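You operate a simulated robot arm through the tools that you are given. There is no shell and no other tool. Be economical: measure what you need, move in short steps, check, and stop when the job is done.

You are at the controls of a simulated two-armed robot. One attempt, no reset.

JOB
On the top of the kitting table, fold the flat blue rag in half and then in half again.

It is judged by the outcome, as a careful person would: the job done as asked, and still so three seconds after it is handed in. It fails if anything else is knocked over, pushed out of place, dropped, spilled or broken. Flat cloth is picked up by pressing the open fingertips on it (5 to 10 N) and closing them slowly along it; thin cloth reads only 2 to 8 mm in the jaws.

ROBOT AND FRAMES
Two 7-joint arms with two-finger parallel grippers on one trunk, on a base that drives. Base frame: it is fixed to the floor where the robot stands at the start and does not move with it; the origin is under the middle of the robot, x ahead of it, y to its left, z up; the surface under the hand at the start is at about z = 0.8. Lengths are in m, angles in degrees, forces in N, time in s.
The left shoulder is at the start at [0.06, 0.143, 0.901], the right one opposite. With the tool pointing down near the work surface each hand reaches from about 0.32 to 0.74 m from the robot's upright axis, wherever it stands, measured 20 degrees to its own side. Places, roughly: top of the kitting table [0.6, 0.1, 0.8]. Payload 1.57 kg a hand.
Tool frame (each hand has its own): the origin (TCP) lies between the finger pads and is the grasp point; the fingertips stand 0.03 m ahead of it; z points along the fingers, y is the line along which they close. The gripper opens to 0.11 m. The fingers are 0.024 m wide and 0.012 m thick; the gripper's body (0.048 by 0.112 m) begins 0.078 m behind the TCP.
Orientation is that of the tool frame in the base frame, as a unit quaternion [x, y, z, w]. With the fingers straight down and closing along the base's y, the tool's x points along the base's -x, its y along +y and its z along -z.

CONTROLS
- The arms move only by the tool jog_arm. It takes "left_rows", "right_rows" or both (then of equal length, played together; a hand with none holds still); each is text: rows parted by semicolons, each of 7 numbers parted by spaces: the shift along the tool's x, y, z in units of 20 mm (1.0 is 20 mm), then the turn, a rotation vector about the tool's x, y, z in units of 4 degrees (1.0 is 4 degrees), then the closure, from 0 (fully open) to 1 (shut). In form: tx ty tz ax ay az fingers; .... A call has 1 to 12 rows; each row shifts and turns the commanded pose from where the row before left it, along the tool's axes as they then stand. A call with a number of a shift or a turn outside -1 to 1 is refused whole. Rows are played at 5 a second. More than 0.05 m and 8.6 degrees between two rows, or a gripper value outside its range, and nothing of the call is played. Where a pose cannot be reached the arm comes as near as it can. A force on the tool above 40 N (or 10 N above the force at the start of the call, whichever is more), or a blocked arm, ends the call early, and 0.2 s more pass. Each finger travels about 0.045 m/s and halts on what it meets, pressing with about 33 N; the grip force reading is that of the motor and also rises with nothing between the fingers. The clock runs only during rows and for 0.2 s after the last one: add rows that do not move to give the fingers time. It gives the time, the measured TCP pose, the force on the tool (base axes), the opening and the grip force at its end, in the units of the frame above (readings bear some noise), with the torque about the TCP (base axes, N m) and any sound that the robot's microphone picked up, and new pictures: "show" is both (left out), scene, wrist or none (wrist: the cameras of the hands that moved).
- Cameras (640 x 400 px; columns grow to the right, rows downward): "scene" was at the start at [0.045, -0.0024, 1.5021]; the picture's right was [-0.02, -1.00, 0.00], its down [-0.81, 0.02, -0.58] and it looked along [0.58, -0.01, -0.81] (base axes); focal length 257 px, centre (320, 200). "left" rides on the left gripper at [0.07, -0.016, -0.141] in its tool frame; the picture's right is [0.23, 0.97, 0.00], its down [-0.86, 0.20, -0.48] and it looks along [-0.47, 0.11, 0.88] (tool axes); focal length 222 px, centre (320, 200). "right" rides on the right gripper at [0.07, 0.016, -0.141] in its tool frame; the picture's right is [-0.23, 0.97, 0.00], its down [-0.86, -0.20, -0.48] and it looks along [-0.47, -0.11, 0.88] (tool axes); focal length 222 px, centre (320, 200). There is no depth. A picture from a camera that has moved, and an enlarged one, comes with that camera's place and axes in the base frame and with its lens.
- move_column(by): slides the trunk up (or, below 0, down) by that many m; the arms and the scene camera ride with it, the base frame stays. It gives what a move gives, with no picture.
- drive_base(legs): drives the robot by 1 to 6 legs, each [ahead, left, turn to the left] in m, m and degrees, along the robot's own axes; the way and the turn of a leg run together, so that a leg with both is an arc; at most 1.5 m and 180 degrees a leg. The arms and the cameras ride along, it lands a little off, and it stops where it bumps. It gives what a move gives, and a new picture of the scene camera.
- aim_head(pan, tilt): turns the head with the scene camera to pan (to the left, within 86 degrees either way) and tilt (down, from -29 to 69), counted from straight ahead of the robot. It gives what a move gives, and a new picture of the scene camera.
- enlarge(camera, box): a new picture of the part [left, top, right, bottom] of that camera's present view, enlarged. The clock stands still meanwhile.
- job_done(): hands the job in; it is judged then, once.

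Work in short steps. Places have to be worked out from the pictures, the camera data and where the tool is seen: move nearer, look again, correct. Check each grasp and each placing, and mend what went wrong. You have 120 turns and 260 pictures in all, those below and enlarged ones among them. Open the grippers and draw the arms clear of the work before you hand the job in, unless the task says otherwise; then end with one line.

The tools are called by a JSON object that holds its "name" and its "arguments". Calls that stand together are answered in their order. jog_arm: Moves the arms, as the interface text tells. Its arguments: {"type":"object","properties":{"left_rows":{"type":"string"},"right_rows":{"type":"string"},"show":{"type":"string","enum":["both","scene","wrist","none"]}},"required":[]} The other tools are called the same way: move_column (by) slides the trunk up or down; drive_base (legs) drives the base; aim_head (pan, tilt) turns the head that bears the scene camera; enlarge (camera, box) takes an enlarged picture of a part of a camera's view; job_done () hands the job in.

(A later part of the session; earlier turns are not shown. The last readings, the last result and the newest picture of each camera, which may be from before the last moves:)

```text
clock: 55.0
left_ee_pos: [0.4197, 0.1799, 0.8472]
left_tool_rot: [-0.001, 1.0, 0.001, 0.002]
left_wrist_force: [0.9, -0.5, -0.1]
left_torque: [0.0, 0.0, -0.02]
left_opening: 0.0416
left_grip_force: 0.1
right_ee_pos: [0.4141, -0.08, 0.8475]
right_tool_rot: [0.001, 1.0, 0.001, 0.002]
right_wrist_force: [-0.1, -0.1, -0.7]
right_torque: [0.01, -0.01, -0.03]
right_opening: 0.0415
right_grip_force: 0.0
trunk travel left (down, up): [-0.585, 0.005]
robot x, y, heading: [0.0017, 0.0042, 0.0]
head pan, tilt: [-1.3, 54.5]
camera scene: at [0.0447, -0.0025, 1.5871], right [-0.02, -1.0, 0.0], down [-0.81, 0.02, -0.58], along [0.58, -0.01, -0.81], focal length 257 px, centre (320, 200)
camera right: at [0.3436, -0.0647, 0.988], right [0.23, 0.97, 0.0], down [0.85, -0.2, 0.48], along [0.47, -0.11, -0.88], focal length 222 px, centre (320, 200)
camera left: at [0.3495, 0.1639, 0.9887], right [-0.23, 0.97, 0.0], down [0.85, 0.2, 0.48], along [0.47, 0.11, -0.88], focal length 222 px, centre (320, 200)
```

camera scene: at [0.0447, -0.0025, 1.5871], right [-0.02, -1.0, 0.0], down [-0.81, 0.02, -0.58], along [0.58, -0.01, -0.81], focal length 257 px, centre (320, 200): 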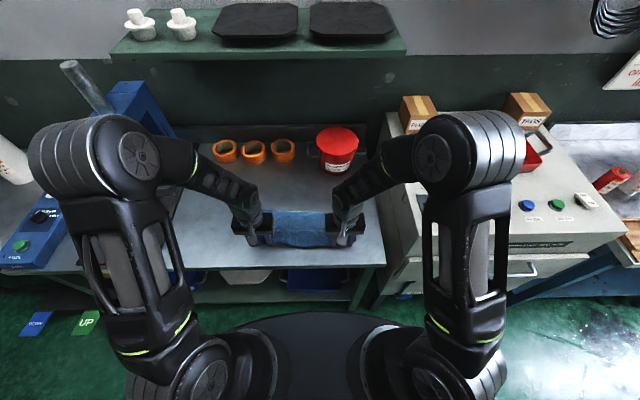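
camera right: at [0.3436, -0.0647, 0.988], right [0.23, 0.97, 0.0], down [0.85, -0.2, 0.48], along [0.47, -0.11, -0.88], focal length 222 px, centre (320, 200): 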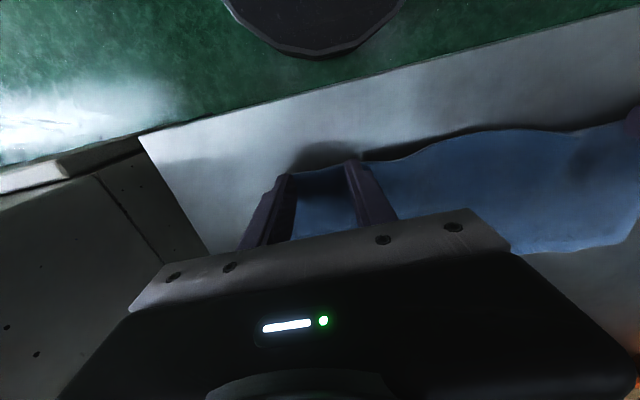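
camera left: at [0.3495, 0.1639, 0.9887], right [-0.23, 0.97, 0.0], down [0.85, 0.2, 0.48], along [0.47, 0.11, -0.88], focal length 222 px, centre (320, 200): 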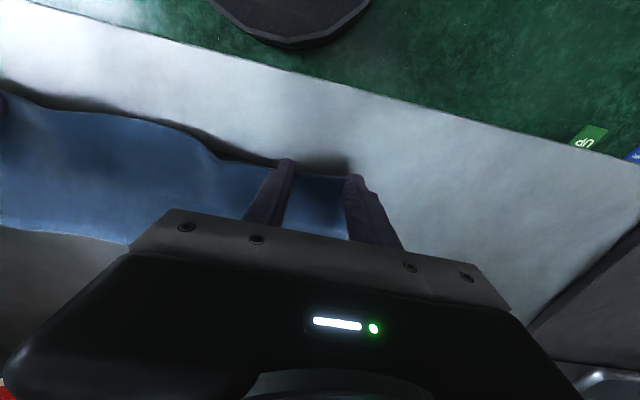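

Hem overlap looks right (15 mm right, 9 mm left). Nudging inward and pressing.

{"name": "jog_arm", "arguments": {"left_rows": "0 -0.25 0.2 0 0 0 0.62;0 0 0.2 0 0 0 0.62;0 0 0.15 0 0 0 0.62;0 0 0.15 0 0 0 0.62;0 0 0 0 0 0 0.62", "right_rows": "0 0.25 0.2 0 0 0 0.62;0 0 0.2 0 0 0 0.62;0 0 0.15 0 0 0 0.62;0 0 0.15 0 0 0 0.62;0 0 0 0 0 0 0.62", "show": "none"}}

```text
clock: 56.2
left_ee_pos: [0.4197, 0.175, 0.8346]
left_tool_rot: [0.0, 1.0, 0.0, 0.003]
left_wrist_force: [0.4, 3.1, 28.8]
left_torque: [-0.27, -0.37, 0.04]
left_opening: 0.041
left_grip_force: 0.1
right_ee_pos: [0.4125, -0.0738, 0.8343]
right_tool_rot: [0.0, 1.0, 0.001, 0.003]
right_wrist_force: [2.9, -1.8, 15.4]
right_torque: [0.08, -0.28, -0.08]
right_opening: 0.0414
right_grip_force: 0.1
trunk travel left (down, up): [-0.585, 0.005]
robot x, y, heading: [-0.0017, -0.0029, -0.2]
head pan, tilt: [-1.3, 54.5]
```

Too firm (29 N and 15 N). I'll ease up and check the forces.

{"name": "jog_arm", "arguments": {"left_rows": "0 0 -0.16 0 0 0 0.62;0 0 0 0 0 0 0.62", "right_rows": "0 0 -0.08 0 0 0 0.62;0 0 0 0 0 0 0.62", "show": "none"}}

```text
clock: 56.8
left_ee_pos: [0.4179, 0.1743, 0.8359]
left_tool_rot: [0.0, 1.0, 0.0, 0.001]
left_wrist_force: [2.0, -1.1, 8.6]
left_torque: [-0.16, -0.16, 0.02]
left_opening: 0.0415
left_grip_force: 0.1
right_ee_pos: [0.4121, -0.074, 0.8348]
right_tool_rot: [0.0, 1.0, 0.001, 0.002]
right_wrist_force: [1.2, 0.1, 14.0]
right_torque: [0.14, -0.2, 0.01]
right_opening: 0.0417
right_grip_force: 0.0
trunk travel left (down, up): [-0.585, 0.005]
robot x, y, heading: [0.0002, -0.0036, 0.1]
head pan, tilt: [-1.3, 54.5]
```

Now 9 and 14 N; ease the right slightly and close slowly.

{"name": "jog_arm", "arguments": {"left_rows": "0 0 0 0 0 0 0.66;0 0 0 0 0 0 0.7;0 0 0 0 0 0 0.74;0 0 0 0 0 0 0.78;0 0 0 0 0 0 0.82;0 0 0 0 0 0 0.86;0 0 0 0 0 0 0.9;0 0 0 0 0 0 0.94;0 0 0 0 0 0 1;0 0 0 0 0 0 1", "right_rows": "0 0 -0.05 0 0 0 0.66;0 0 0 0 0 0 0.7;0 0 0 0 0 0 0.74;0 0 0 0 0 0 0.78;0 0 0 0 0 0 0.82;0 0 0 0 0 0 0.86;0 0 0 0 0 0 0.9;0 0 0 0 0 0 0.94;0 0 0 0 0 0 1;0 0 0 0 0 0 1"}}

```text
clock: 59.0
left_ee_pos: [0.4181, 0.1732, 0.8369]
left_tool_rot: [0.0, 1.0, 0.001, 0.002]
left_wrist_force: [-1.9, -6.4, 8.9]
left_torque: [-0.28, -0.04, -0.08]
left_opening: 0.0096
left_grip_force: 28.0
right_ee_pos: [0.413, -0.0735, 0.8364]
right_tool_rot: [0.0, 1.0, 0.001, 0.002]
right_wrist_force: [-0.4, 7.5, 1.8]
right_torque: [0.22, -0.02, 0.06]
right_opening: 0.0067
right_grip_force: 26.4
trunk travel left (down, up): [-0.585, 0.005]
robot x, y, heading: [0.0003, 0.0002, -0.2]
head pan, tilt: [-1.3, 54.5]
camera scene: at [0.0441, -0.0026, 1.5871], right [-0.02, -1.0, 0.0], down [-0.81, 0.02, -0.58], along [0.58, -0.01, -0.81], focal length 257 px, centre (320, 200)
camera right: at [0.3433, -0.0592, 0.9774], right [0.23, 0.97, 0.0], down [0.85, -0.2, 0.48], along [0.47, -0.11, -0.88], focal length 222 px, centre (320, 200)
camera left: at [0.3488, 0.1584, 0.9785], right [-0.23, 0.97, 0.0], down [0.85, 0.2, 0.48], along [0.47, 0.11, -0.88], focal length 222 px, centre (320, 200)
```

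scene: 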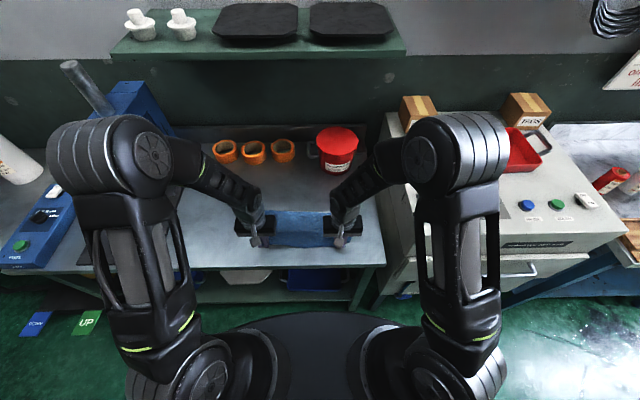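
right: 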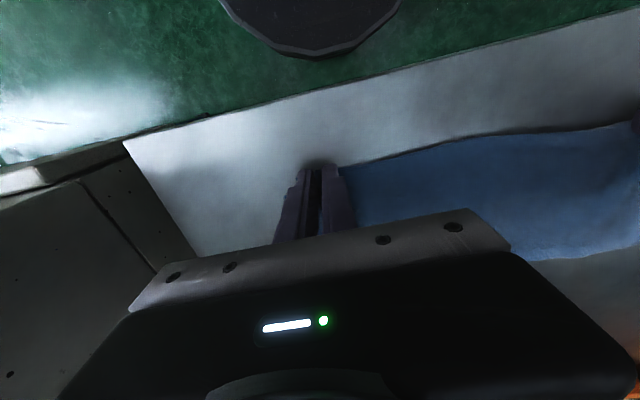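
left: 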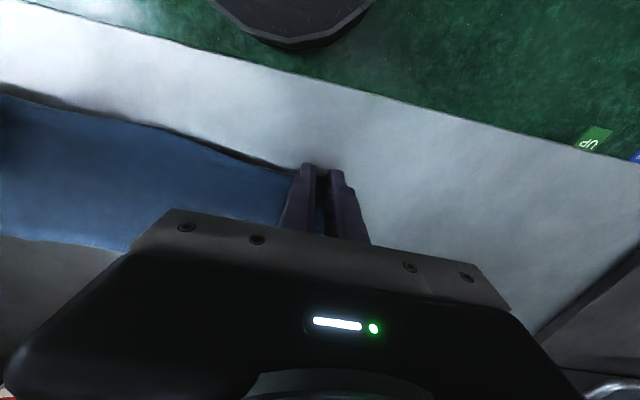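

Both read cloth (10 and 7 mm). I'll lift straight up to see what layers came along.

{"name": "jog_arm", "arguments": {"left_rows": "0 0 -0.8 0 0 0 1;0 0 -0.9 0 0 0 1;0 0 -0.9 0 0 0 1;0 0 -0.9 0 0 0 1;0 0 -0.9 0 0 0 1;0 0 0 0 0 0 1", "right_rows": "0 0 -0.8 0 0 0 1;0 0 -0.9 0 0 0 1;0 0 -0.9 0 0 0 1;0 0 -0.9 0 0 0 1;0 0 -0.9 0 0 0 1;0 0 0 0 0 0 1"}}

{"name": "enlarge", "arguments": {"camera": "scene", "box": [200, 140, 400, 265]}}

```text
clock: 60.4
left_ee_pos: [0.4192, 0.1754, 0.9239]
left_tool_rot: [0.0, 1.0, 0.0, 0.001]
left_wrist_force: [-0.6, -4.0, 0.3]
left_torque: [-0.16, 0.0, -0.05]
left_opening: 0.009
left_grip_force: 27.7
right_ee_pos: [0.4114, -0.0738, 0.9231]
right_tool_rot: [-0.001, 1.0, 0.001, 0.001]
right_wrist_force: [-0.7, 3.5, -0.9]
right_torque: [0.12, 0.0, -0.01]
right_opening: 0.0065
right_grip_force: 26.2
trunk travel left (down, up): [-0.585, 0.005]
robot x, y, heading: [-0.001, 0.001, 0.1]
head pan, tilt: [-1.3, 54.5]
camera scene: at [0.0454, -0.0023, 1.5871], right [-0.02, -1.0, 0.0], down [-0.81, 0.02, -0.58], along [0.58, -0.01, -0.81], focal length 257 px, centre (320, 200)
camera right: at [0.3421, -0.0584, 1.0645], right [0.23, 0.97, 0.0], down [0.85, -0.2, 0.48], along [0.47, -0.11, -0.88], focal length 222 px, centre (320, 200)
camera left: at [0.3498, 0.1577, 1.0666], right [-0.23, 0.97, 0.0], down [0.85, 0.2, 0.48], along [0.47, 0.11, -0.88], focal length 222 px, centre (320, 200)
```

scene: 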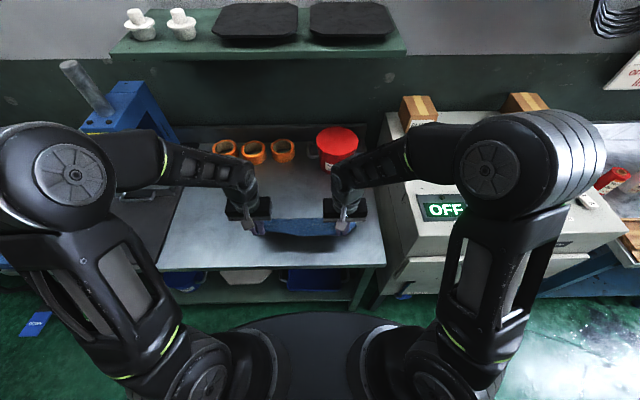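
right: 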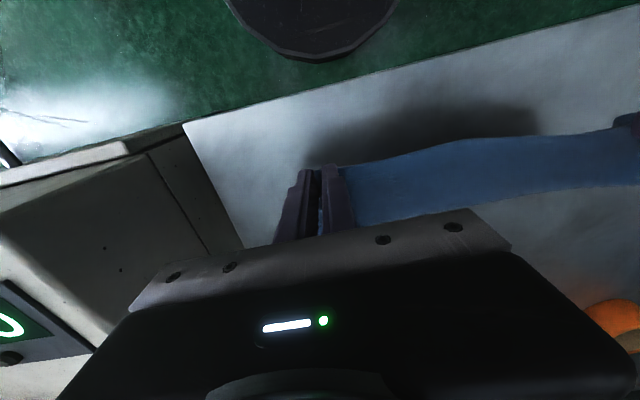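
left: 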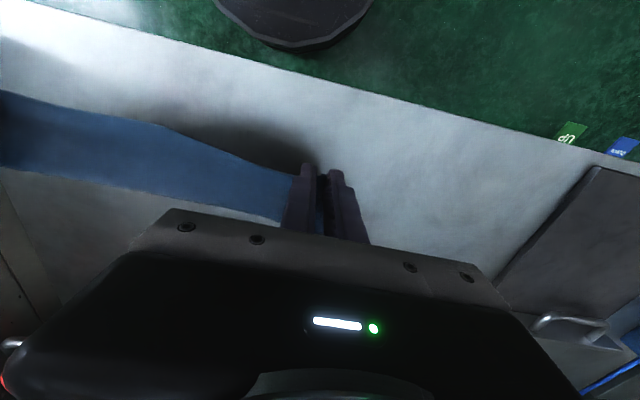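

```text
3.20 times, centred on (300, 202) of scene
camera zoom: at [0.0454, -0.0023, 1.5871], right [-0.02, -1.0, 0.0], down [-0.81, 0.02, -0.58], along [0.58, -0.01, -0.81], focal length 824 px, centre (384, 192)
```

zoom: 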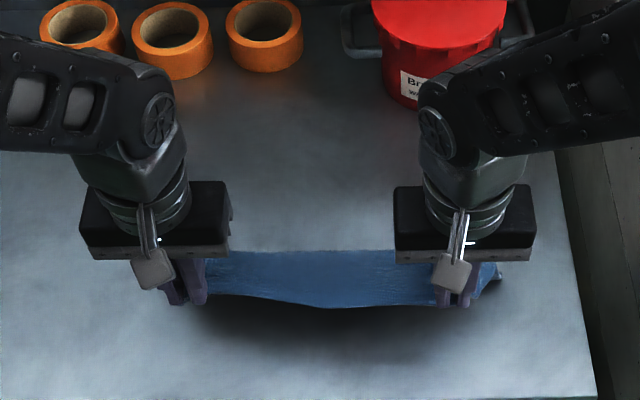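

Single hem lifted, with the rag hanging from it and the far hem on the table at x≈0.54. Now the fold: sweep forward on an arc while tilting the grippers (fingers turning back toward me) so the hem won't curl under. First half, then check.

{"name": "jog_arm", "arguments": {"left_rows": "-0.255 0 -0.745 0 1 0 1;-0.697 0 -0.139 0 1 0 1;-0.766 0 0.064 0 1 0 1;-0.785 0 0.063 0 1 0 1;-0.764 0 0.124 0 1 0 1;-0.786 0 0.129 0 1 0 1;-0.724 0 0.165 0 1 0 1;0 0 0 0 0 0 1", "right_rows": "-0.255 0 -0.745 0 1 0 1;-0.697 0 -0.139 0 1 0 1;-0.766 0 0.064 0 1 0 1;-0.785 0 0.063 0 1 0 1;-0.764 0 0.124 0 1 0 1;-0.786 0 0.129 0 1 0 1;-0.724 0 0.165 0 1 0 1;0 0 0 0 0 0 1"}}

{"name": "enlarge", "arguments": {"camera": "scene", "box": [200, 140, 400, 265]}}

```text
clock: 62.2
left_ee_pos: [0.5039, 0.1738, 0.9137]
left_tool_rot: [0.001, 0.975, 0.0, -0.224]
left_wrist_force: [0.5, -5.0, 1.4]
left_torque: [-0.17, 0.0, -0.01]
left_opening: 0.0092
left_grip_force: 28.1
left hand out of reach, approached as far as the arm can: row 7
right_ee_pos: [0.4973, -0.0749, 0.9131]
right_tool_rot: [-0.001, 0.974, 0.001, -0.225]
right_wrist_force: [0.2, 5.2, -1.0]
right_torque: [0.2, 0.0, -0.03]
right_opening: 0.0064
right_grip_force: 26.3
right hand out of reach, approached as far as the arm can: row 7
trunk travel left (down, up): [-0.585, 0.005]
robot x, y, heading: [-0.0001, 0.0027, -0.3]
head pan, tilt: [-1.3, 54.5]
camera scene: at [0.0457, -0.0024, 1.5871], right [-0.02, -1.0, 0.0], down [-0.81, 0.02, -0.58], along [0.58, -0.01, -0.81], focal length 257 px, centre (320, 200)
camera right: at [0.4954, -0.0595, 1.0704], right [0.2, 0.97, -0.1], down [0.98, -0.2, 0.06], along [0.03, -0.11, -0.99], focal length 222 px, centre (320, 200)
camera left: at [0.502, 0.1581, 1.0716], right [-0.2, 0.97, 0.1], down [0.98, 0.2, 0.06], along [0.03, 0.11, -0.99], focal length 222 px, centre (320, 200)
```

scene: 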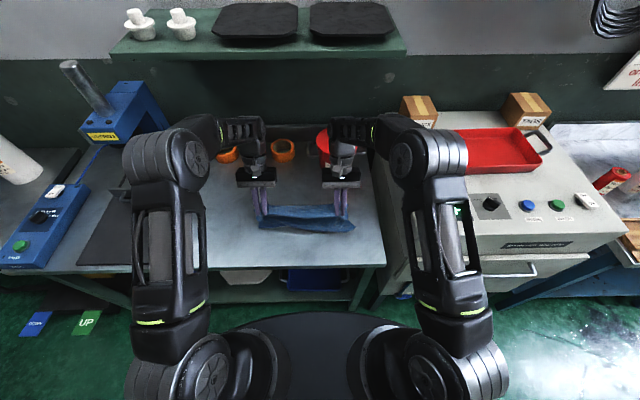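
right: 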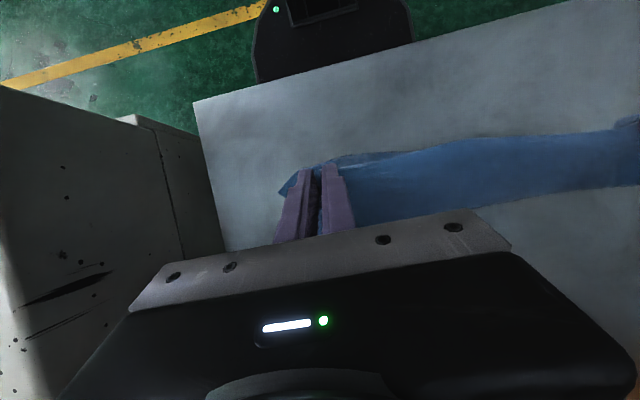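
left: 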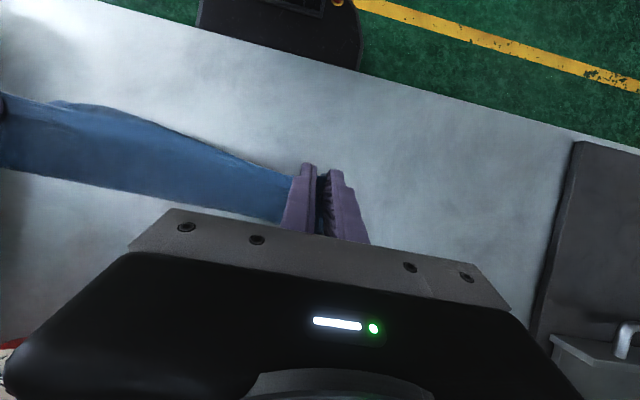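

```text
3.20 times, centred on (300, 202) of scene
camera zoom: at [0.0457, -0.0024, 1.5871], right [-0.02, -1.0, 0.0], down [-0.81, 0.02, -0.58], along [0.58, -0.01, -0.81], focal length 824 px, centre (384, 192)
```

zoom: 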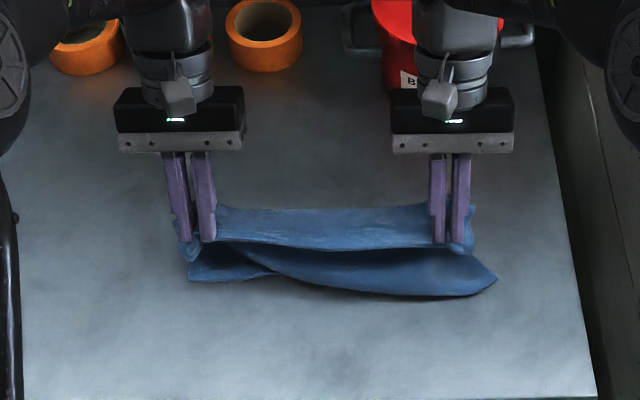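

The grippers hit their tilt limit at about 26°. The left side looks odd, as if it also caught the layer below; I'll zoom in before continuing.

{"name": "enlarge", "arguments": {"camera": "scene", "box": [245, 195, 365, 240]}}

{"name": "enlarge", "arguments": {"camera": "left", "box": [0, 80, 380, 250]}}

```text
5.33 times, centred on (305, 218) of scene
camera zoom: at [0.0457, -0.0024, 1.5871], right [-0.02, -1.0, 0.0], down [-0.81, 0.02, -0.58], along [0.58, -0.01, -0.81], focal length 1373 px, centre (400, 107)
```

zoom: 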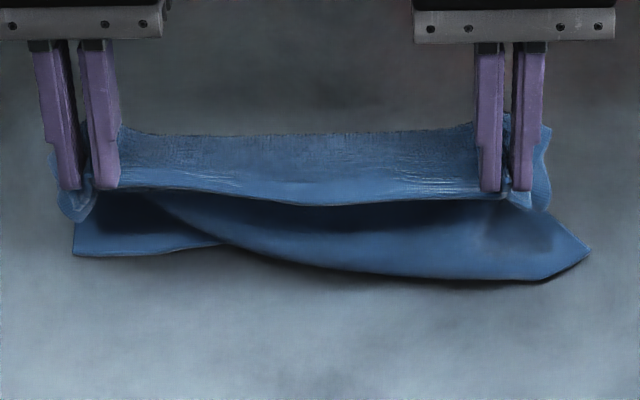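

```text
1.68 times, centred on (190, 165) of left
camera zoom: at [0.502, 0.1581, 1.0716], right [-0.2, 0.97, 0.1], down [0.98, 0.2, 0.06], along [0.03, 0.11, -0.99], focal length 374 px, centre (539, 259)
```

zoom: 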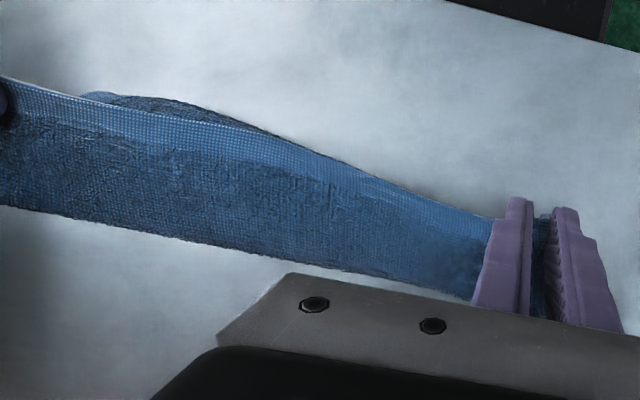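

The left hand caught both the hem and the fold below, so that corner is twisted. I'll lift the rag high to hang it out and untilt the hands.

{"name": "jog_arm", "arguments": {"left_rows": "0.4 0 -0.9 0 -1 0 1;0.3 0 -0.9 0 -1 0 1;0.2 0 -0.9 0 -1 0 1;0.2 0 -0.9 0 -1 0 1;0.2 0 -0.9 0 -1 0 1;0.2 0 -0.9 0 -1 0 1;0 0 -0.9 0 -0.5 0 1;0 0 -0.9 0 0 0 1;0 0 -0.9 0 0 0 1;0 0 -0.9 0 0 0 1;0 0 0 0 0 0 1;0 0 0 0 0 0 1", "right_rows": "0.4 0 -0.9 0 -1 0 1;0.3 0 -0.9 0 -1 0 1;0.2 0 -0.9 0 -1 0 1;0.2 0 -0.9 0 -1 0 1;0.2 0 -0.9 0 -1 0 1;0.2 0 -0.9 0 -1 0 1;0 0 -0.9 0 -0.5 0 1;0 0 -0.9 0 0 0 1;0 0 -0.9 0 0 0 1;0 0 -0.9 0 0 0 1;0 0 0 0 0 0 1;0 0 0 0 0 0 1", "show": "scene"}}

{"name": "enlarge", "arguments": {"camera": "scene", "box": [200, 120, 400, 245]}}

```text
clock: 64.8
left_ee_pos: [0.5104, 0.1751, 1.0977]
left_tool_rot: [0.0, 1.0, 0.0, -0.017]
left_wrist_force: [-0.6, -7.3, 0.1]
left_torque: [-0.25, 0.01, -0.08]
left_opening: 0.0089
left_grip_force: 27.5
right_ee_pos: [0.5031, -0.0764, 1.0991]
right_tool_rot: [0.0, 1.0, 0.001, -0.017]
right_wrist_force: [0.2, 6.6, -0.3]
right_torque: [0.18, 0.02, 0.04]
right_opening: 0.0064
right_grip_force: 26.3
trunk travel left (down, up): [-0.585, 0.005]
robot x, y, heading: [0.0002, 0.0028, -0.1]
head pan, tilt: [-1.3, 54.5]
camera scene: at [0.0449, -0.0024, 1.5871], right [-0.02, -1.0, 0.0], down [-0.81, 0.02, -0.58], along [0.58, -0.01, -0.81], focal length 257 px, centre (320, 200)
```

scene: 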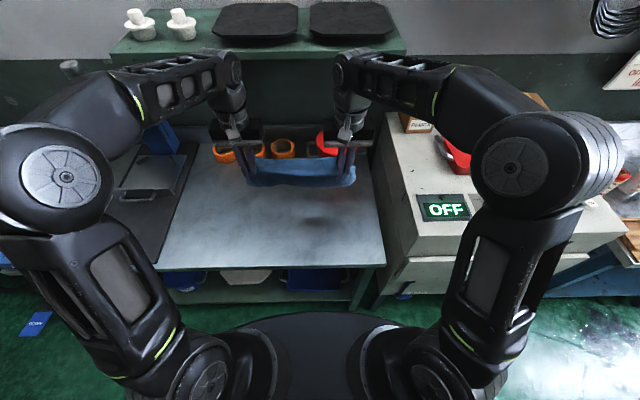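

```text
3.20 times, centred on (300, 182) of scene
camera zoom: at [0.0449, -0.0024, 1.5871], right [-0.02, -1.0, 0.0], down [-0.81, 0.02, -0.58], along [0.58, -0.01, -0.81], focal length 824 px, centre (384, 256)
```

zoom: 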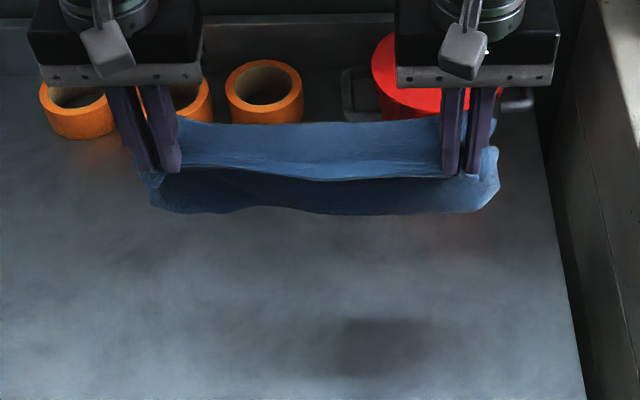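

Both hands hold hem plus fold. I'll lay it down again further forward (near edge around x≈0.52), so there's room to pull the tuck out toward me with one hand while the other holds the far part. First lower and move forward.

{"name": "jog_arm", "arguments": {"left_rows": "0 0 1 0 0 0 1;0 0 1 0 0 0 1;0 0 1 0 0 0 1;0 0 1 0 0 0 1;-0.3 0 1 0 -0.4 0 1;-0.8 0 0.7 0 0 0 1;-1 0 0 0 0 0 1;-1 0 0 0 0 0 1;-1 0 0 0 0 0 1;-1 0 0 0 0 0 1;-0.8 0 0 0 0 0 1;0 0 0 0 0 0 1", "right_rows": "0 0 1 0 0 0 1;0 0 1 0 0 0 1;0 0 1 0 0 0 1;0 0 1 0 0 0 1;-0.3 0 1 0 -0.4 0 1;-0.8 0 0.7 0 0 0 1;-1 0 0 0 0 0 1;-1 0 0 0 0 0 1;-1 0 0 0 0 0 1;-1 0 0 0 0 0 1;-1 0 0 0 0 0 1;-0.2 0 0 0 0 0 1", "show": "none"}}

{"name": "jog_arm", "arguments": {"left_rows": "0 0 0 0 0 0 1;0 0 0.7 0 0 0 1;0 0 0.7 0 0 0 1;0 0 0.7 0 0 0 1;0 0 0.7 0 0 0 1;0 0 0 0 0 0 1", "right_rows": "0 0 0 0 0 0 1;0 0 0.7 0 0 0 1;0 0 0.7 0 0 0 1;0 0 0.7 0 0 0 1;0 0 0.7 0 0 0 1;0 0 0 0 0 0 1"}}

{"name": "enlarge", "arguments": {"camera": "scene", "box": [200, 120, 400, 245]}}

```text
clock: 67.4
left_ee_pos: [0.6248, 0.1736, 0.9838]
left_tool_rot: [-0.001, 1.0, 0.001, -0.003]
left_wrist_force: [-0.7, -5.5, 0.2]
left_torque: [-0.2, -0.04, -0.05]
left_opening: 0.009
left_grip_force: 28.2
right_ee_pos: [0.6267, -0.0751, 0.985]
right_tool_rot: [-0.002, 1.0, 0.002, -0.003]
right_wrist_force: [-0.1, 6.0, 0.4]
right_torque: [0.18, 0.0, 0.08]
right_opening: 0.0061
right_grip_force: 26.5
trunk travel left (down, up): [-0.585, 0.005]
robot x, y, heading: [-0.002, -0.0006, 0.1]
head pan, tilt: [-1.3, 54.5]
```

```text
clock: 68.8
left_ee_pos: [0.625, 0.1743, 0.927]
left_tool_rot: [0.0, 1.0, 0.0, -0.002]
left_wrist_force: [0.5, -5.9, 0.9]
left_torque: [-0.22, 0.04, -0.06]
left_opening: 0.009
left_grip_force: 27.5
right_ee_pos: [0.6262, -0.076, 0.9269]
right_tool_rot: [0.0, 1.0, 0.001, -0.003]
right_wrist_force: [-0.1, 5.3, 0.9]
right_torque: [0.16, 0.05, 0.09]
right_opening: 0.0067
right_grip_force: 26.2
trunk travel left (down, up): [-0.585, 0.005]
robot x, y, heading: [-0.0016, -0.0001, -0.0]
head pan, tilt: [-1.3, 54.5]
camera scene: at [0.0449, -0.0024, 1.5871], right [-0.02, -1.0, 0.0], down [-0.81, 0.02, -0.58], along [0.58, -0.01, -0.81], focal length 257 px, centre (320, 200)
camera right: at [0.5577, -0.0599, 1.0687], right [0.23, 0.97, 0.0], down [0.86, -0.2, 0.47], along [0.46, -0.11, -0.88], focal length 222 px, centre (320, 200)
camera left: at [0.5564, 0.1583, 1.07], right [-0.23, 0.97, 0.0], down [0.86, 0.2, 0.47], along [0.46, 0.11, -0.88], focal length 222 px, centre (320, 200)
```

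scene: 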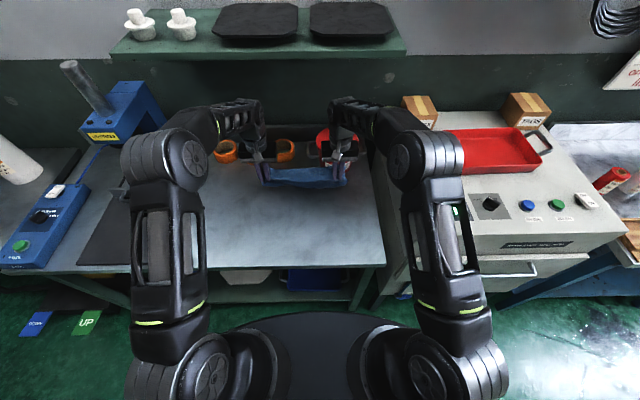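
right: 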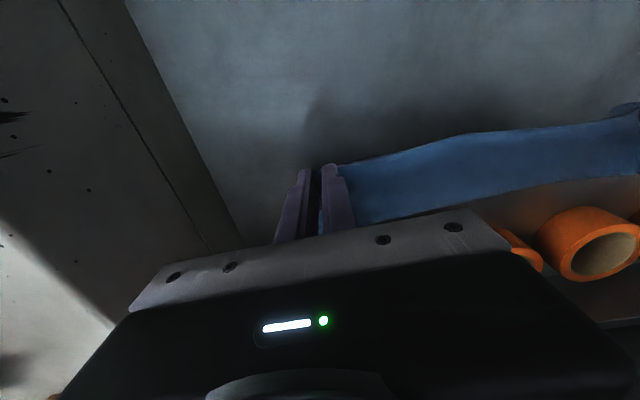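
left: 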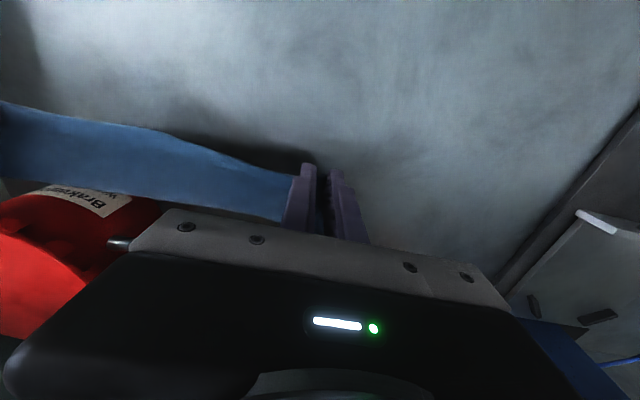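

```text
3.20 times, centred on (300, 182) of scene
camera zoom: at [0.0449, -0.0024, 1.5871], right [-0.02, -1.0, 0.0], down [-0.81, 0.02, -0.58], along [0.58, -0.01, -0.81], focal length 824 px, centre (384, 256)
```

zoom: 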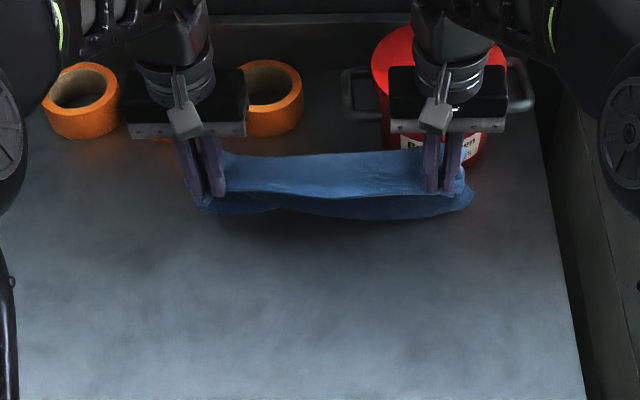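

Now down and back, then release.

{"name": "jog_arm", "arguments": {"left_rows": "0 0 0.8 0 0 0 1;0 0 0.8 0 0 0 1;0.6 0 0.1 0 0 0 1;0.9 0 0.2 0 0 0 1;0.9 0 0.3 0 0 0 1;0.9 0 0.4 0 0 0 1;0.8 0 0.6 0 0 0 1;0.6 0 0.6 0 0 0 1;0.2 0 0.4 0 0 0 1;0 0 0 0 0 0 0.6;0 0 0 0 0 0 0.4;0 0 0 0 0 0 0.4", "right_rows": "0 0 0.8 0 0 0 1;0 0 0.8 0 0 0 1;0.6 0 0.1 0 0 0 1;0.9 0 0.2 0 0 0 1;0.9 0 0.3 0 0 0 1;0.9 0 0.4 0 0 0 1;0.8 0 0.6 0 0 0 1;0.6 0 0.6 0 0 0 1;0.2 0 0.4 0 0 0 1;0 0 0 0 0 0 0.6;0 0 0 0 0 0 0.4;0 0 0 0 0 0 0.4", "show": "none"}}

{"name": "jog_arm", "arguments": {"left_rows": "0 0 -0.8 0 0 0 0.4;0 0 -0.8 0 0 0 0.4;0 0.8 -1 0 0 0 0.4;0 0.9 -1 0 0 0 0.4;0 0.9 -1 0 0 0 0.4;0 0.9 0 0 0 0 0.4", "right_rows": "0 0 -0.8 0 0 0 0.4;0 0 -0.8 0 0 0 0.4;0 -0.8 -1 0 0 0 0.4;0 -0.9 -1 0 0 0 0.4;0 -0.9 -1 0 0 0 0.4;0 -0.9 0 0 0 0 0.4"}}

{"name": "enlarge", "arguments": {"camera": "scene", "box": [220, 150, 380, 250]}}

```text
clock: 71.4
left_ee_pos: [0.5267, 0.1761, 0.8429]
left_tool_rot: [0.0, 1.0, 0.001, -0.002]
left_wrist_force: [-0.5, -0.1, 0.0]
left_torque: [-0.03, 0.02, 0.0]
left_opening: 0.0657
left_grip_force: 0.0
right_ee_pos: [0.529, -0.0749, 0.8438]
right_tool_rot: [0.0, 1.0, 0.0, -0.003]
right_wrist_force: [-0.2, -0.1, -0.5]
right_torque: [0.0, 0.0, 0.02]
right_opening: 0.0657
right_grip_force: 0.1
trunk travel left (down, up): [-0.585, 0.005]
robot x, y, heading: [0.0001, 0.0007, 0.1]
head pan, tilt: [-1.3, 54.5]
```

```text
clock: 72.8
left_ee_pos: [0.5264, 0.245, 0.9366]
left_tool_rot: [0.0, 1.0, 0.001, -0.003]
left_wrist_force: [0.2, 0.6, -0.5]
left_torque: [0.02, 0.04, -0.04]
left_opening: 0.066
left_grip_force: 0.2
right_ee_pos: [0.5286, -0.145, 0.9339]
right_tool_rot: [0.0, 1.0, 0.0, -0.003]
right_wrist_force: [-0.5, -0.1, 0.2]
right_torque: [0.02, -0.01, -0.02]
right_opening: 0.066
right_grip_force: 0.0
trunk travel left (down, up): [-0.585, 0.005]
robot x, y, heading: [0.0015, 0.0005, -0.0]
head pan, tilt: [-1.3, 54.5]
camera scene: at [0.0456, -0.0023, 1.5871], right [-0.02, -1.0, 0.0], down [-0.81, 0.02, -0.58], along [0.58, -0.01, -0.81], focal length 257 px, centre (320, 200)
camera right: at [0.4598, -0.1303, 1.0762], right [0.23, 0.97, 0.0], down [0.86, -0.2, 0.47], along [0.46, -0.11, -0.88], focal length 222 px, centre (320, 200)
camera left: at [0.4573, 0.2285, 1.0789], right [-0.23, 0.97, 0.0], down [0.86, 0.2, 0.47], along [0.46, 0.11, -0.88], focal length 222 px, centre (320, 200)
```

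scene: 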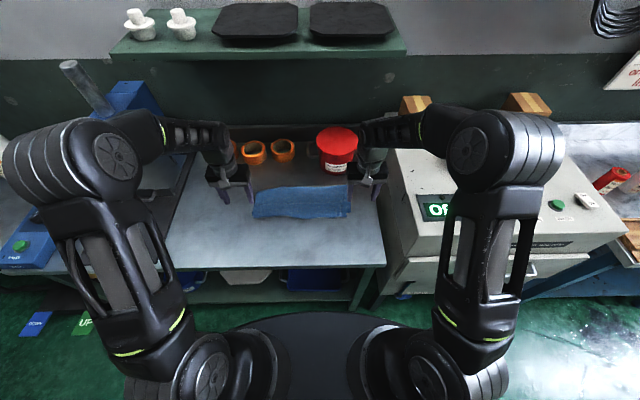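
right: 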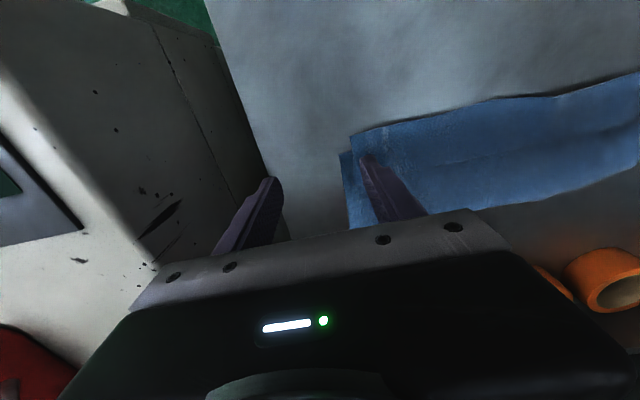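
left: 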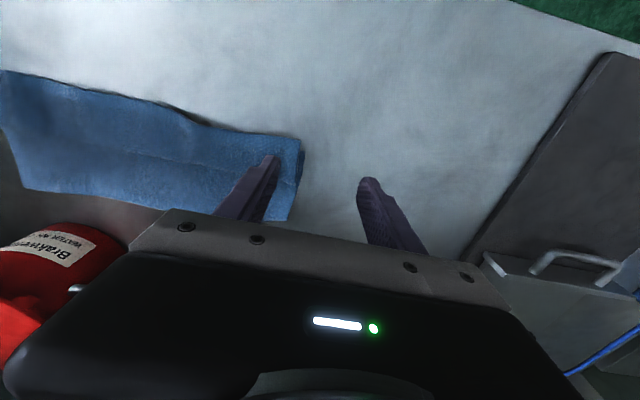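

```text
4.00 times, centred on (300, 200) of scene
camera zoom: at [0.0456, -0.0023, 1.5871], right [-0.02, -1.0, 0.0], down [-0.81, 0.02, -0.58], along [0.58, -0.01, -0.81], focal length 1030 px, centre (400, 200)
```

zoom: 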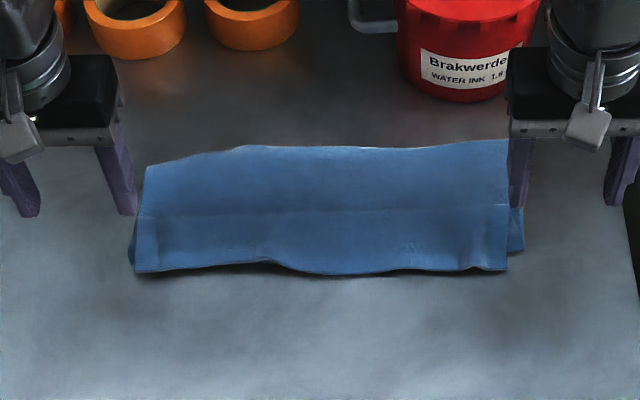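

The rag now lies at x≈0.53–0.66 and looks more like a continuous two-layer strip. I'll zoom in on both ends to work out the layers.

{"name": "enlarge", "arguments": {"camera": "right", "box": [320, 60, 640, 240]}}

{"name": "enlarge", "arguments": {"camera": "left", "box": [0, 50, 330, 240]}}

{"name": "enlarge", "arguments": {"camera": "scene", "box": [245, 180, 355, 225]}}

```text
2.00 times, centred on (480, 150) of right
camera zoom: at [0.4598, -0.1303, 1.0762], right [0.23, 0.97, 0.0], down [0.86, -0.2, 0.47], along [0.46, -0.11, -0.88], focal length 444 px, centre (0, 300)
```

zoom: 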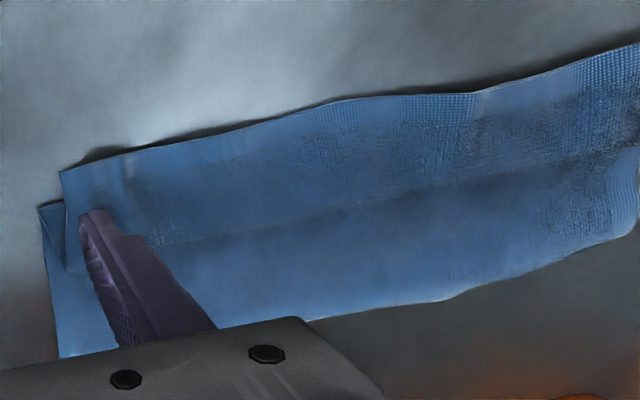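

```text
1.94 times, centred on (165, 145) of left
camera zoom: at [0.4573, 0.2285, 1.0789], right [-0.23, 0.97, 0.0], down [0.86, 0.2, 0.47], along [0.46, 0.11, -0.88], focal length 431 px, centre (621, 307)
```

zoom: 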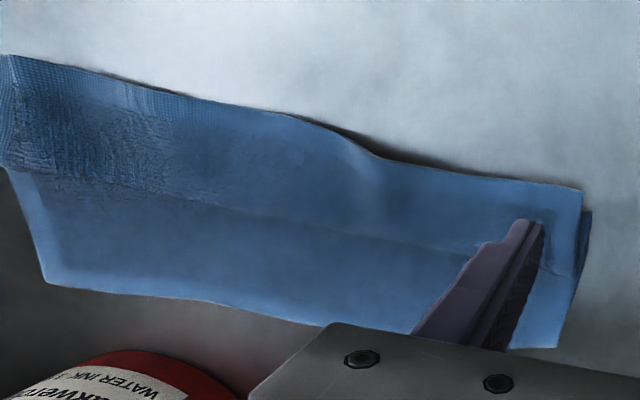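

```text
5.82 times, centred on (300, 202) of scene
camera zoom: at [0.0456, -0.0023, 1.5871], right [-0.02, -1.0, 0.0], down [-0.81, 0.02, -0.58], along [0.58, -0.01, -0.81], focal length 1498 px, centre (436, 186)
```

zoom: 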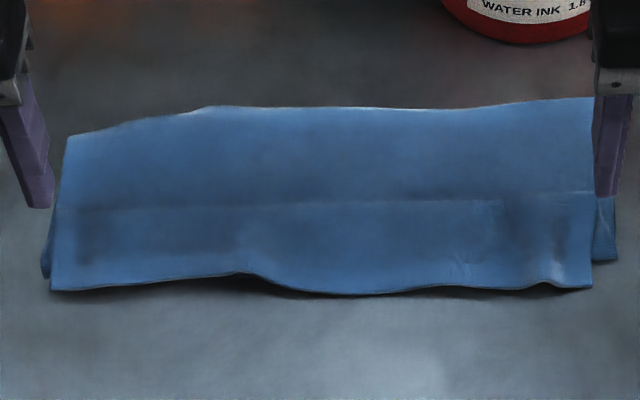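

It's the same Z: hem on top at x≈0.525, overhanging the under fold (x≈0.54). I'll press closed fingertips only on the overhanging hem strip near each corner and drag it toward me to pull the tuck out.

{"name": "jog_arm", "arguments": {"left_rows": "0.05 -0.7 0 0 0 0 1;0.05 -0.7 0 0 0 0 1;0.06 -0.7 0 0 0 0 1;0.06 -0.65 0.7 0 0 0 1;0 0 0.9 0 0 0 1;0 0 0.9 0 0 0 1;0 0 0.9 0 0 0 1;0 0 0.9 0 0 0 1;0 0 0 0 0 0 1", "right_rows": "0.05 0.75 0 0 0 0 1;0.06 0.75 0 0 0 0 1;0.06 0.75 0 0 0 0 1;0.06 0.75 0.6 0 0 0 1;0 0 0.9 0 0 0 1;0 0 0.9 0 0 0 1;0 0 0.9 0 0 0 1;0 0 0.9 0 0 0 1;0 0 0 0 0 0 1", "show": "wrist"}}

```text
clock: 74.8
left_ee_pos: [0.5233, 0.1905, 0.8488]
left_tool_rot: [0.0, 1.0, 0.0, -0.002]
left_wrist_force: [0.1, 0.3, 0.4]
left_torque: [0.02, 0.0, -0.03]
left_opening: 0.0
left_grip_force: 21.2
right_ee_pos: [0.5246, -0.0837, 0.8525]
right_tool_rot: [0.0, 1.0, 0.001, -0.002]
right_wrist_force: [0.4, -0.4, -0.1]
right_torque: [-0.02, -0.01, 0.03]
right_opening: 0.0003
right_grip_force: 21.5
trunk travel left (down, up): [-0.585, 0.005]
robot x, y, heading: [-0.0014, 0.0012, -0.1]
head pan, tilt: [-1.3, 54.5]
camera right: at [0.4546, -0.069, 0.9942], right [0.23, 0.97, 0.0], down [0.86, -0.2, 0.47], along [0.46, -0.11, -0.88], focal length 222 px, centre (320, 200)
camera left: at [0.4534, 0.1732, 0.9909], right [-0.23, 0.97, 0.0], down [0.86, 0.2, 0.47], along [0.46, 0.11, -0.88], focal length 222 px, centre (320, 200)
```

right: 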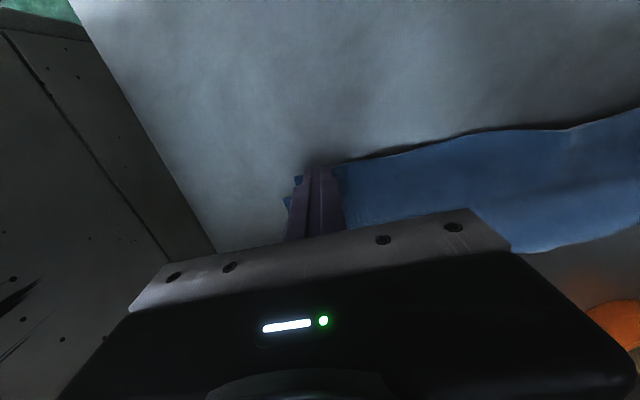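
left: 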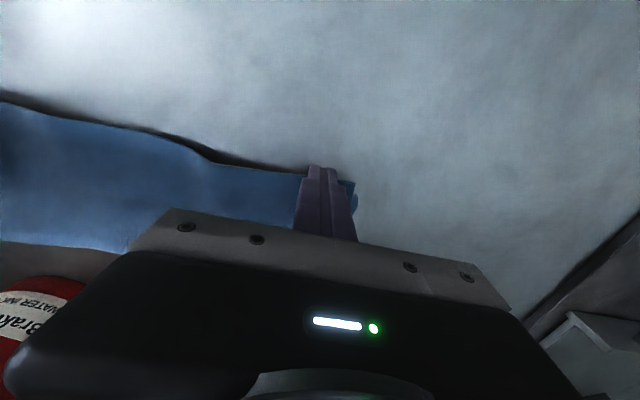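

Positioned over the hem strips. Lowering gently to contact.

{"name": "jog_arm", "arguments": {"left_rows": "0 0 0.2 0 0 0 1;0 0 0.2 0 0 0 1;0 0 0.1 0 0 0 1;0 0 0.1 0 0 0 1;0 0 0 0 0 0 1", "right_rows": "0 0 0.3 0 0 0 1;0 0 0.3 0 0 0 1;0 0 0.1 0 0 0 1;0 0 0.1 0 0 0 1;0 0 0 0 0 0 1", "show": "none"}}

```text
clock: 76.0
left_ee_pos: [0.5211, 0.1902, 0.8382]
left_tool_rot: [0.0, 1.0, 0.0, -0.002]
left_wrist_force: [0.7, 0.6, 0.8]
left_torque: [-0.03, 0.01, 0.04]
left_opening: 0.0002
left_grip_force: 20.9
right_ee_pos: [0.523, -0.0857, 0.8357]
right_tool_rot: [0.0, 1.0, 0.001, -0.003]
right_wrist_force: [0.0, 1.2, 0.6]
right_torque: [0.02, -0.03, 0.0]
right_opening: 0.0001
right_grip_force: 21.3
trunk travel left (down, up): [-0.585, 0.005]
robot x, y, heading: [-0.0017, -0.0015, 0.1]
head pan, tilt: [-1.3, 54.5]
```

{"name": "jog_arm", "arguments": {"left_rows": "0 0 0.15 0 0 0 1;0 0 0.1 0 0 0 1;0 0 0 0 0 0 1", "right_rows": "0 0 0.1 0 0 0 1;0 0 0.05 0 0 0 1;0 0 0 0 0 0 1", "show": "none"}}

```text
clock: 76.8
left_ee_pos: [0.5231, 0.1893, 0.8352]
left_tool_rot: [0.001, 1.0, 0.001, -0.001]
left_wrist_force: [-0.4, -0.9, 13.2]
left_torque: [-0.08, -0.13, -0.03]
left_opening: 0.0001
left_grip_force: 21.1
right_ee_pos: [0.523, -0.0845, 0.8339]
right_tool_rot: [0.001, 1.0, 0.001, -0.001]
right_wrist_force: [1.2, 0.1, 5.2]
right_torque: [0.03, -0.09, 0.0]
right_opening: 0.0
right_grip_force: 21.3
trunk travel left (down, up): [-0.585, 0.005]
robot x, y, heading: [-0.0005, -0.0011, -0.1]
head pan, tilt: [-1.3, 54.5]
```

Contact at 13 and 5 N. Ease the left a touch, then drag both toward me about 8 cm.

{"name": "jog_arm", "arguments": {"left_rows": "0.2 0 -0.02 0 0 0 1;0.4 0 0 0 0 0 1;0.5 0 0 0 0 0 1;0.5 0 0 0 0 0 1;0.5 0 0 0 0 0 1;0.5 0 0 0 0 0 1;0.5 0 0 0 0 0 1;0.5 0 0 0 0 0 1;0.4 0 0 0 0 0 1;0 0 0 0 0 0 1", "right_rows": "0.2 0 0.04 0 0 0 1;0.4 0 0 0 0 0 1;0.5 0 0 0 0 0 1;0.5 0 0 0 0 0 1;0.5 0 0 0 0 0 1;0.5 0 0 0 0 0 1;0.5 0 0 0 0 0 1;0.5 0 0 0 0 0 1;0.4 0 0 0 0 0 1;0 0 0 0 0 0 1"}}

{"name": "enlarge", "arguments": {"camera": "scene", "box": [220, 150, 380, 250]}}

```text
clock: 79.0
left_ee_pos: [0.4415, 0.1909, 0.835]
left_tool_rot: [0.0, 1.0, 0.0, -0.002]
left_wrist_force: [1.3, 0.2, 7.5]
left_torque: [-0.04, -0.12, 0.02]
left_opening: 0.0
left_grip_force: 21.2
right_ee_pos: [0.4437, -0.0844, 0.8324]
right_tool_rot: [0.001, 1.0, 0.001, -0.001]
right_wrist_force: [6.3, 0.2, 29.2]
right_torque: [0.03, -0.51, -0.01]
right_opening: 0.0002
right_grip_force: 20.9
trunk travel left (down, up): [-0.585, 0.005]
robot x, y, heading: [0.0027, 0.0018, -0.1]
head pan, tilt: [-1.3, 54.5]
camera scene: at [0.0431, -0.0022, 1.5872], right [-0.02, -1.0, 0.0], down [-0.81, 0.02, -0.58], along [0.58, -0.01, -0.81], focal length 257 px, centre (320, 200)
camera right: at [0.3737, -0.069, 0.9741], right [0.23, 0.97, 0.0], down [0.86, -0.2, 0.48], along [0.46, -0.11, -0.88], focal length 222 px, centre (320, 200)
camera left: at [0.3723, 0.1744, 0.9765], right [-0.23, 0.97, 0.0], down [0.86, 0.2, 0.48], along [0.46, 0.11, -0.88], focal length 222 px, centre (320, 200)
```

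scene: 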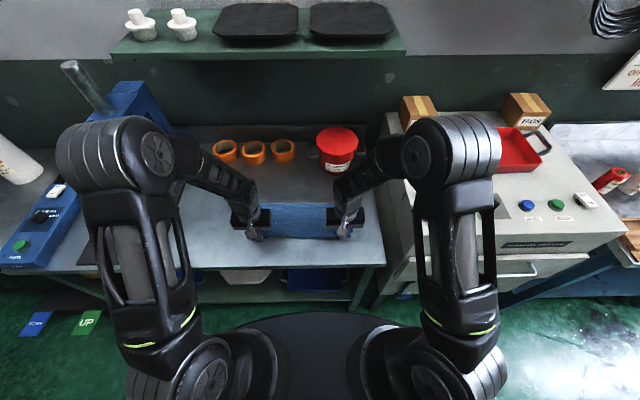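
right: 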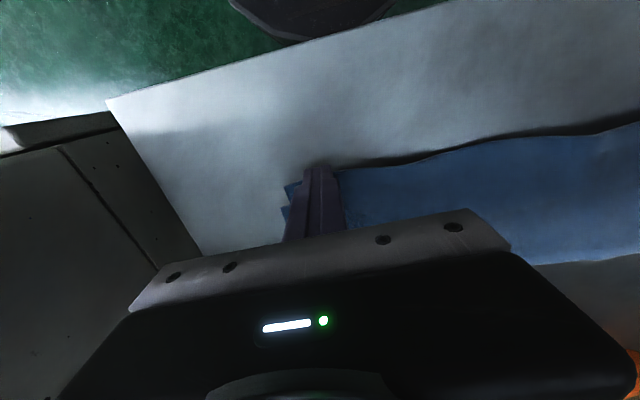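
left: 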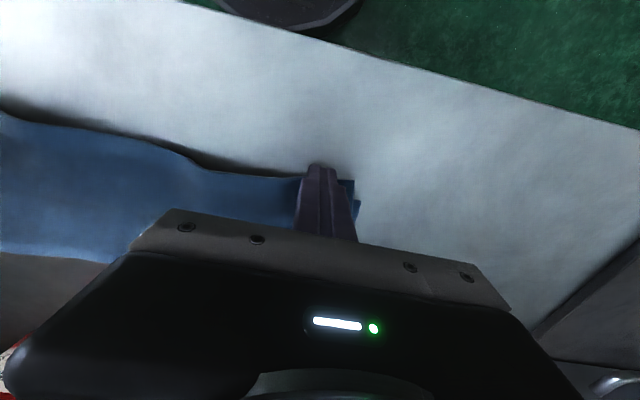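

```text
4.00 times, centred on (300, 200) of scene
camera zoom: at [0.0431, -0.0022, 1.5872], right [-0.02, -1.0, 0.0], down [-0.81, 0.02, -0.58], along [0.58, -0.01, -0.81], focal length 1030 px, centre (400, 200)
```

zoom: 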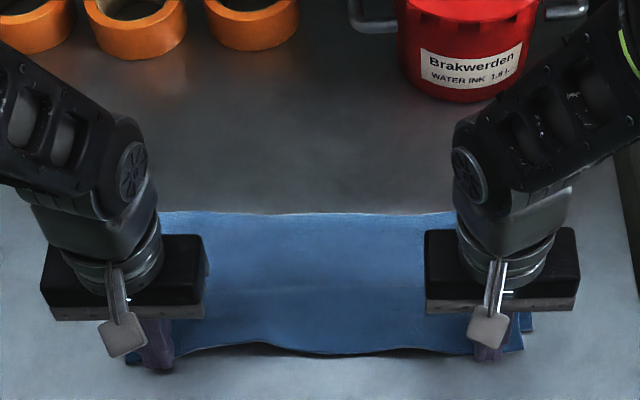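

Everything slid together; the layers cling. I'll slide it all back forward the same way, then use one hand to pin the far half while the other drags a hem corner.

{"name": "jog_arm", "arguments": {"left_rows": "-0.2 0 0 0 0 0 1;-0.5 0 0 0 0 0 1;-0.5 0 0 0 0 0 1;-0.5 0 0 0 0 0 1;-0.5 0 0 0 0 0 1;-0.5 0 0 0 0 0 1;-0.5 0 0 0 0 0 1;-0.5 0 0 0 0 0 1;-0.5 0 0 0 0 0 1;0 0 -0.5 0 0 0 1;0 0 -1 0 0 0 1;0 0 -1 0 0 0 1", "right_rows": "-0.2 0 -0.1 0 0 0 1;-0.5 0 0 0 0 0 1;-0.5 0 0 0 0 0 1;-0.5 0 0 0 0 0 1;-0.5 0 0 0 0 0 1;-0.5 0 0 0 0 0 1;-0.5 0 0 0 0 0 1;-0.5 0 0 0 0 0 1;-0.5 0 0 0 0 0 1;0 0 -0.5 0 0 0 1;0 0 -1 0 0 0 1;0 0 -1 0 0 0 1"}}

{"name": "enlarge", "arguments": {"camera": "scene", "box": [220, 150, 380, 250]}}

```text
clock: 81.6
left_ee_pos: [0.5261, 0.1898, 0.8839]
left_tool_rot: [-0.001, 1.0, 0.001, -0.003]
left_wrist_force: [0.1, 0.1, -0.5]
left_torque: [0.02, -0.03, -0.01]
left_opening: 0.0
left_grip_force: 21.7
right_ee_pos: [0.5258, -0.0858, 0.8832]
right_tool_rot: [0.001, 1.0, 0.0, -0.003]
right_wrist_force: [-0.5, 0.0, -0.8]
right_torque: [0.02, 0.0, 0.01]
right_opening: 0.0004
right_grip_force: 21.2
trunk travel left (down, up): [-0.585, 0.005]
robot x, y, heading: [0.0013, 0.0, -0.1]
head pan, tilt: [-1.3, 54.5]
camera scene: at [0.0443, -0.0025, 1.587], right [-0.02, -1.0, 0.0], down [-0.81, 0.02, -0.58], along [0.58, -0.01, -0.81], focal length 257 px, centre (320, 200)
camera right: at [0.4567, -0.0703, 1.0255], right [0.23, 0.97, 0.0], down [0.86, -0.2, 0.47], along [0.46, -0.11, -0.88], focal length 222 px, centre (320, 200)
camera left: at [0.4566, 0.1731, 1.0267], right [-0.23, 0.97, 0.0], down [0.86, 0.2, 0.47], along [0.46, 0.11, -0.88], focal length 222 px, centre (320, 200)
```

scene: 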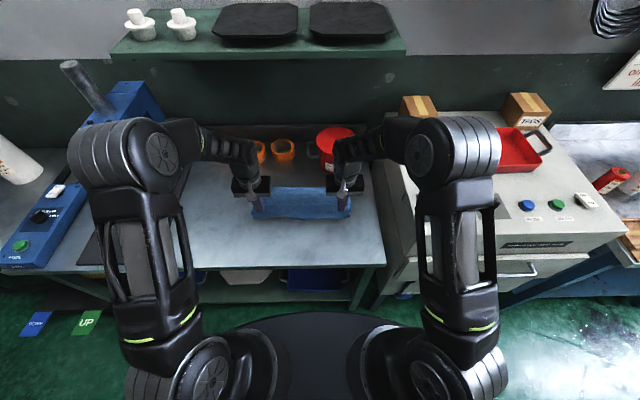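
right: 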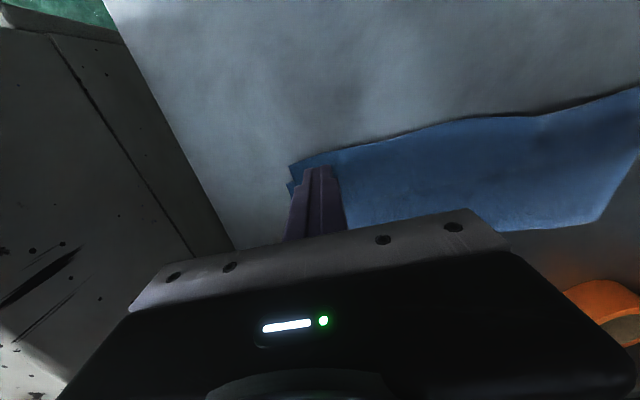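
left: 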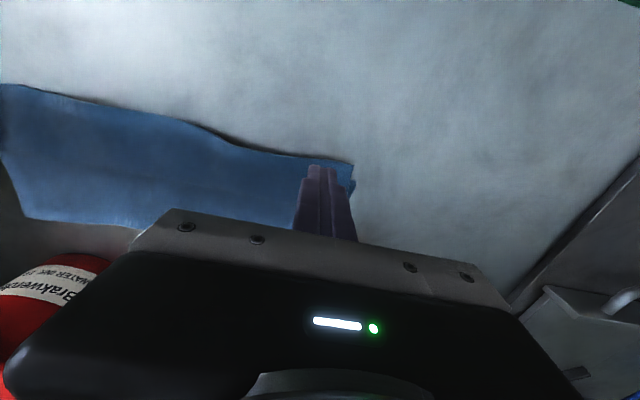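

```text
4.00 times, centred on (300, 200) of scene
camera zoom: at [0.0443, -0.0025, 1.587], right [-0.02, -1.0, 0.0], down [-0.81, 0.02, -0.58], along [0.58, -0.01, -0.81], focal length 1030 px, centre (400, 200)
```

zoom: 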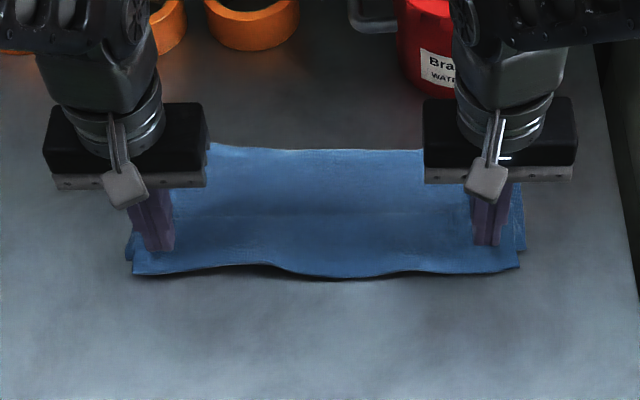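

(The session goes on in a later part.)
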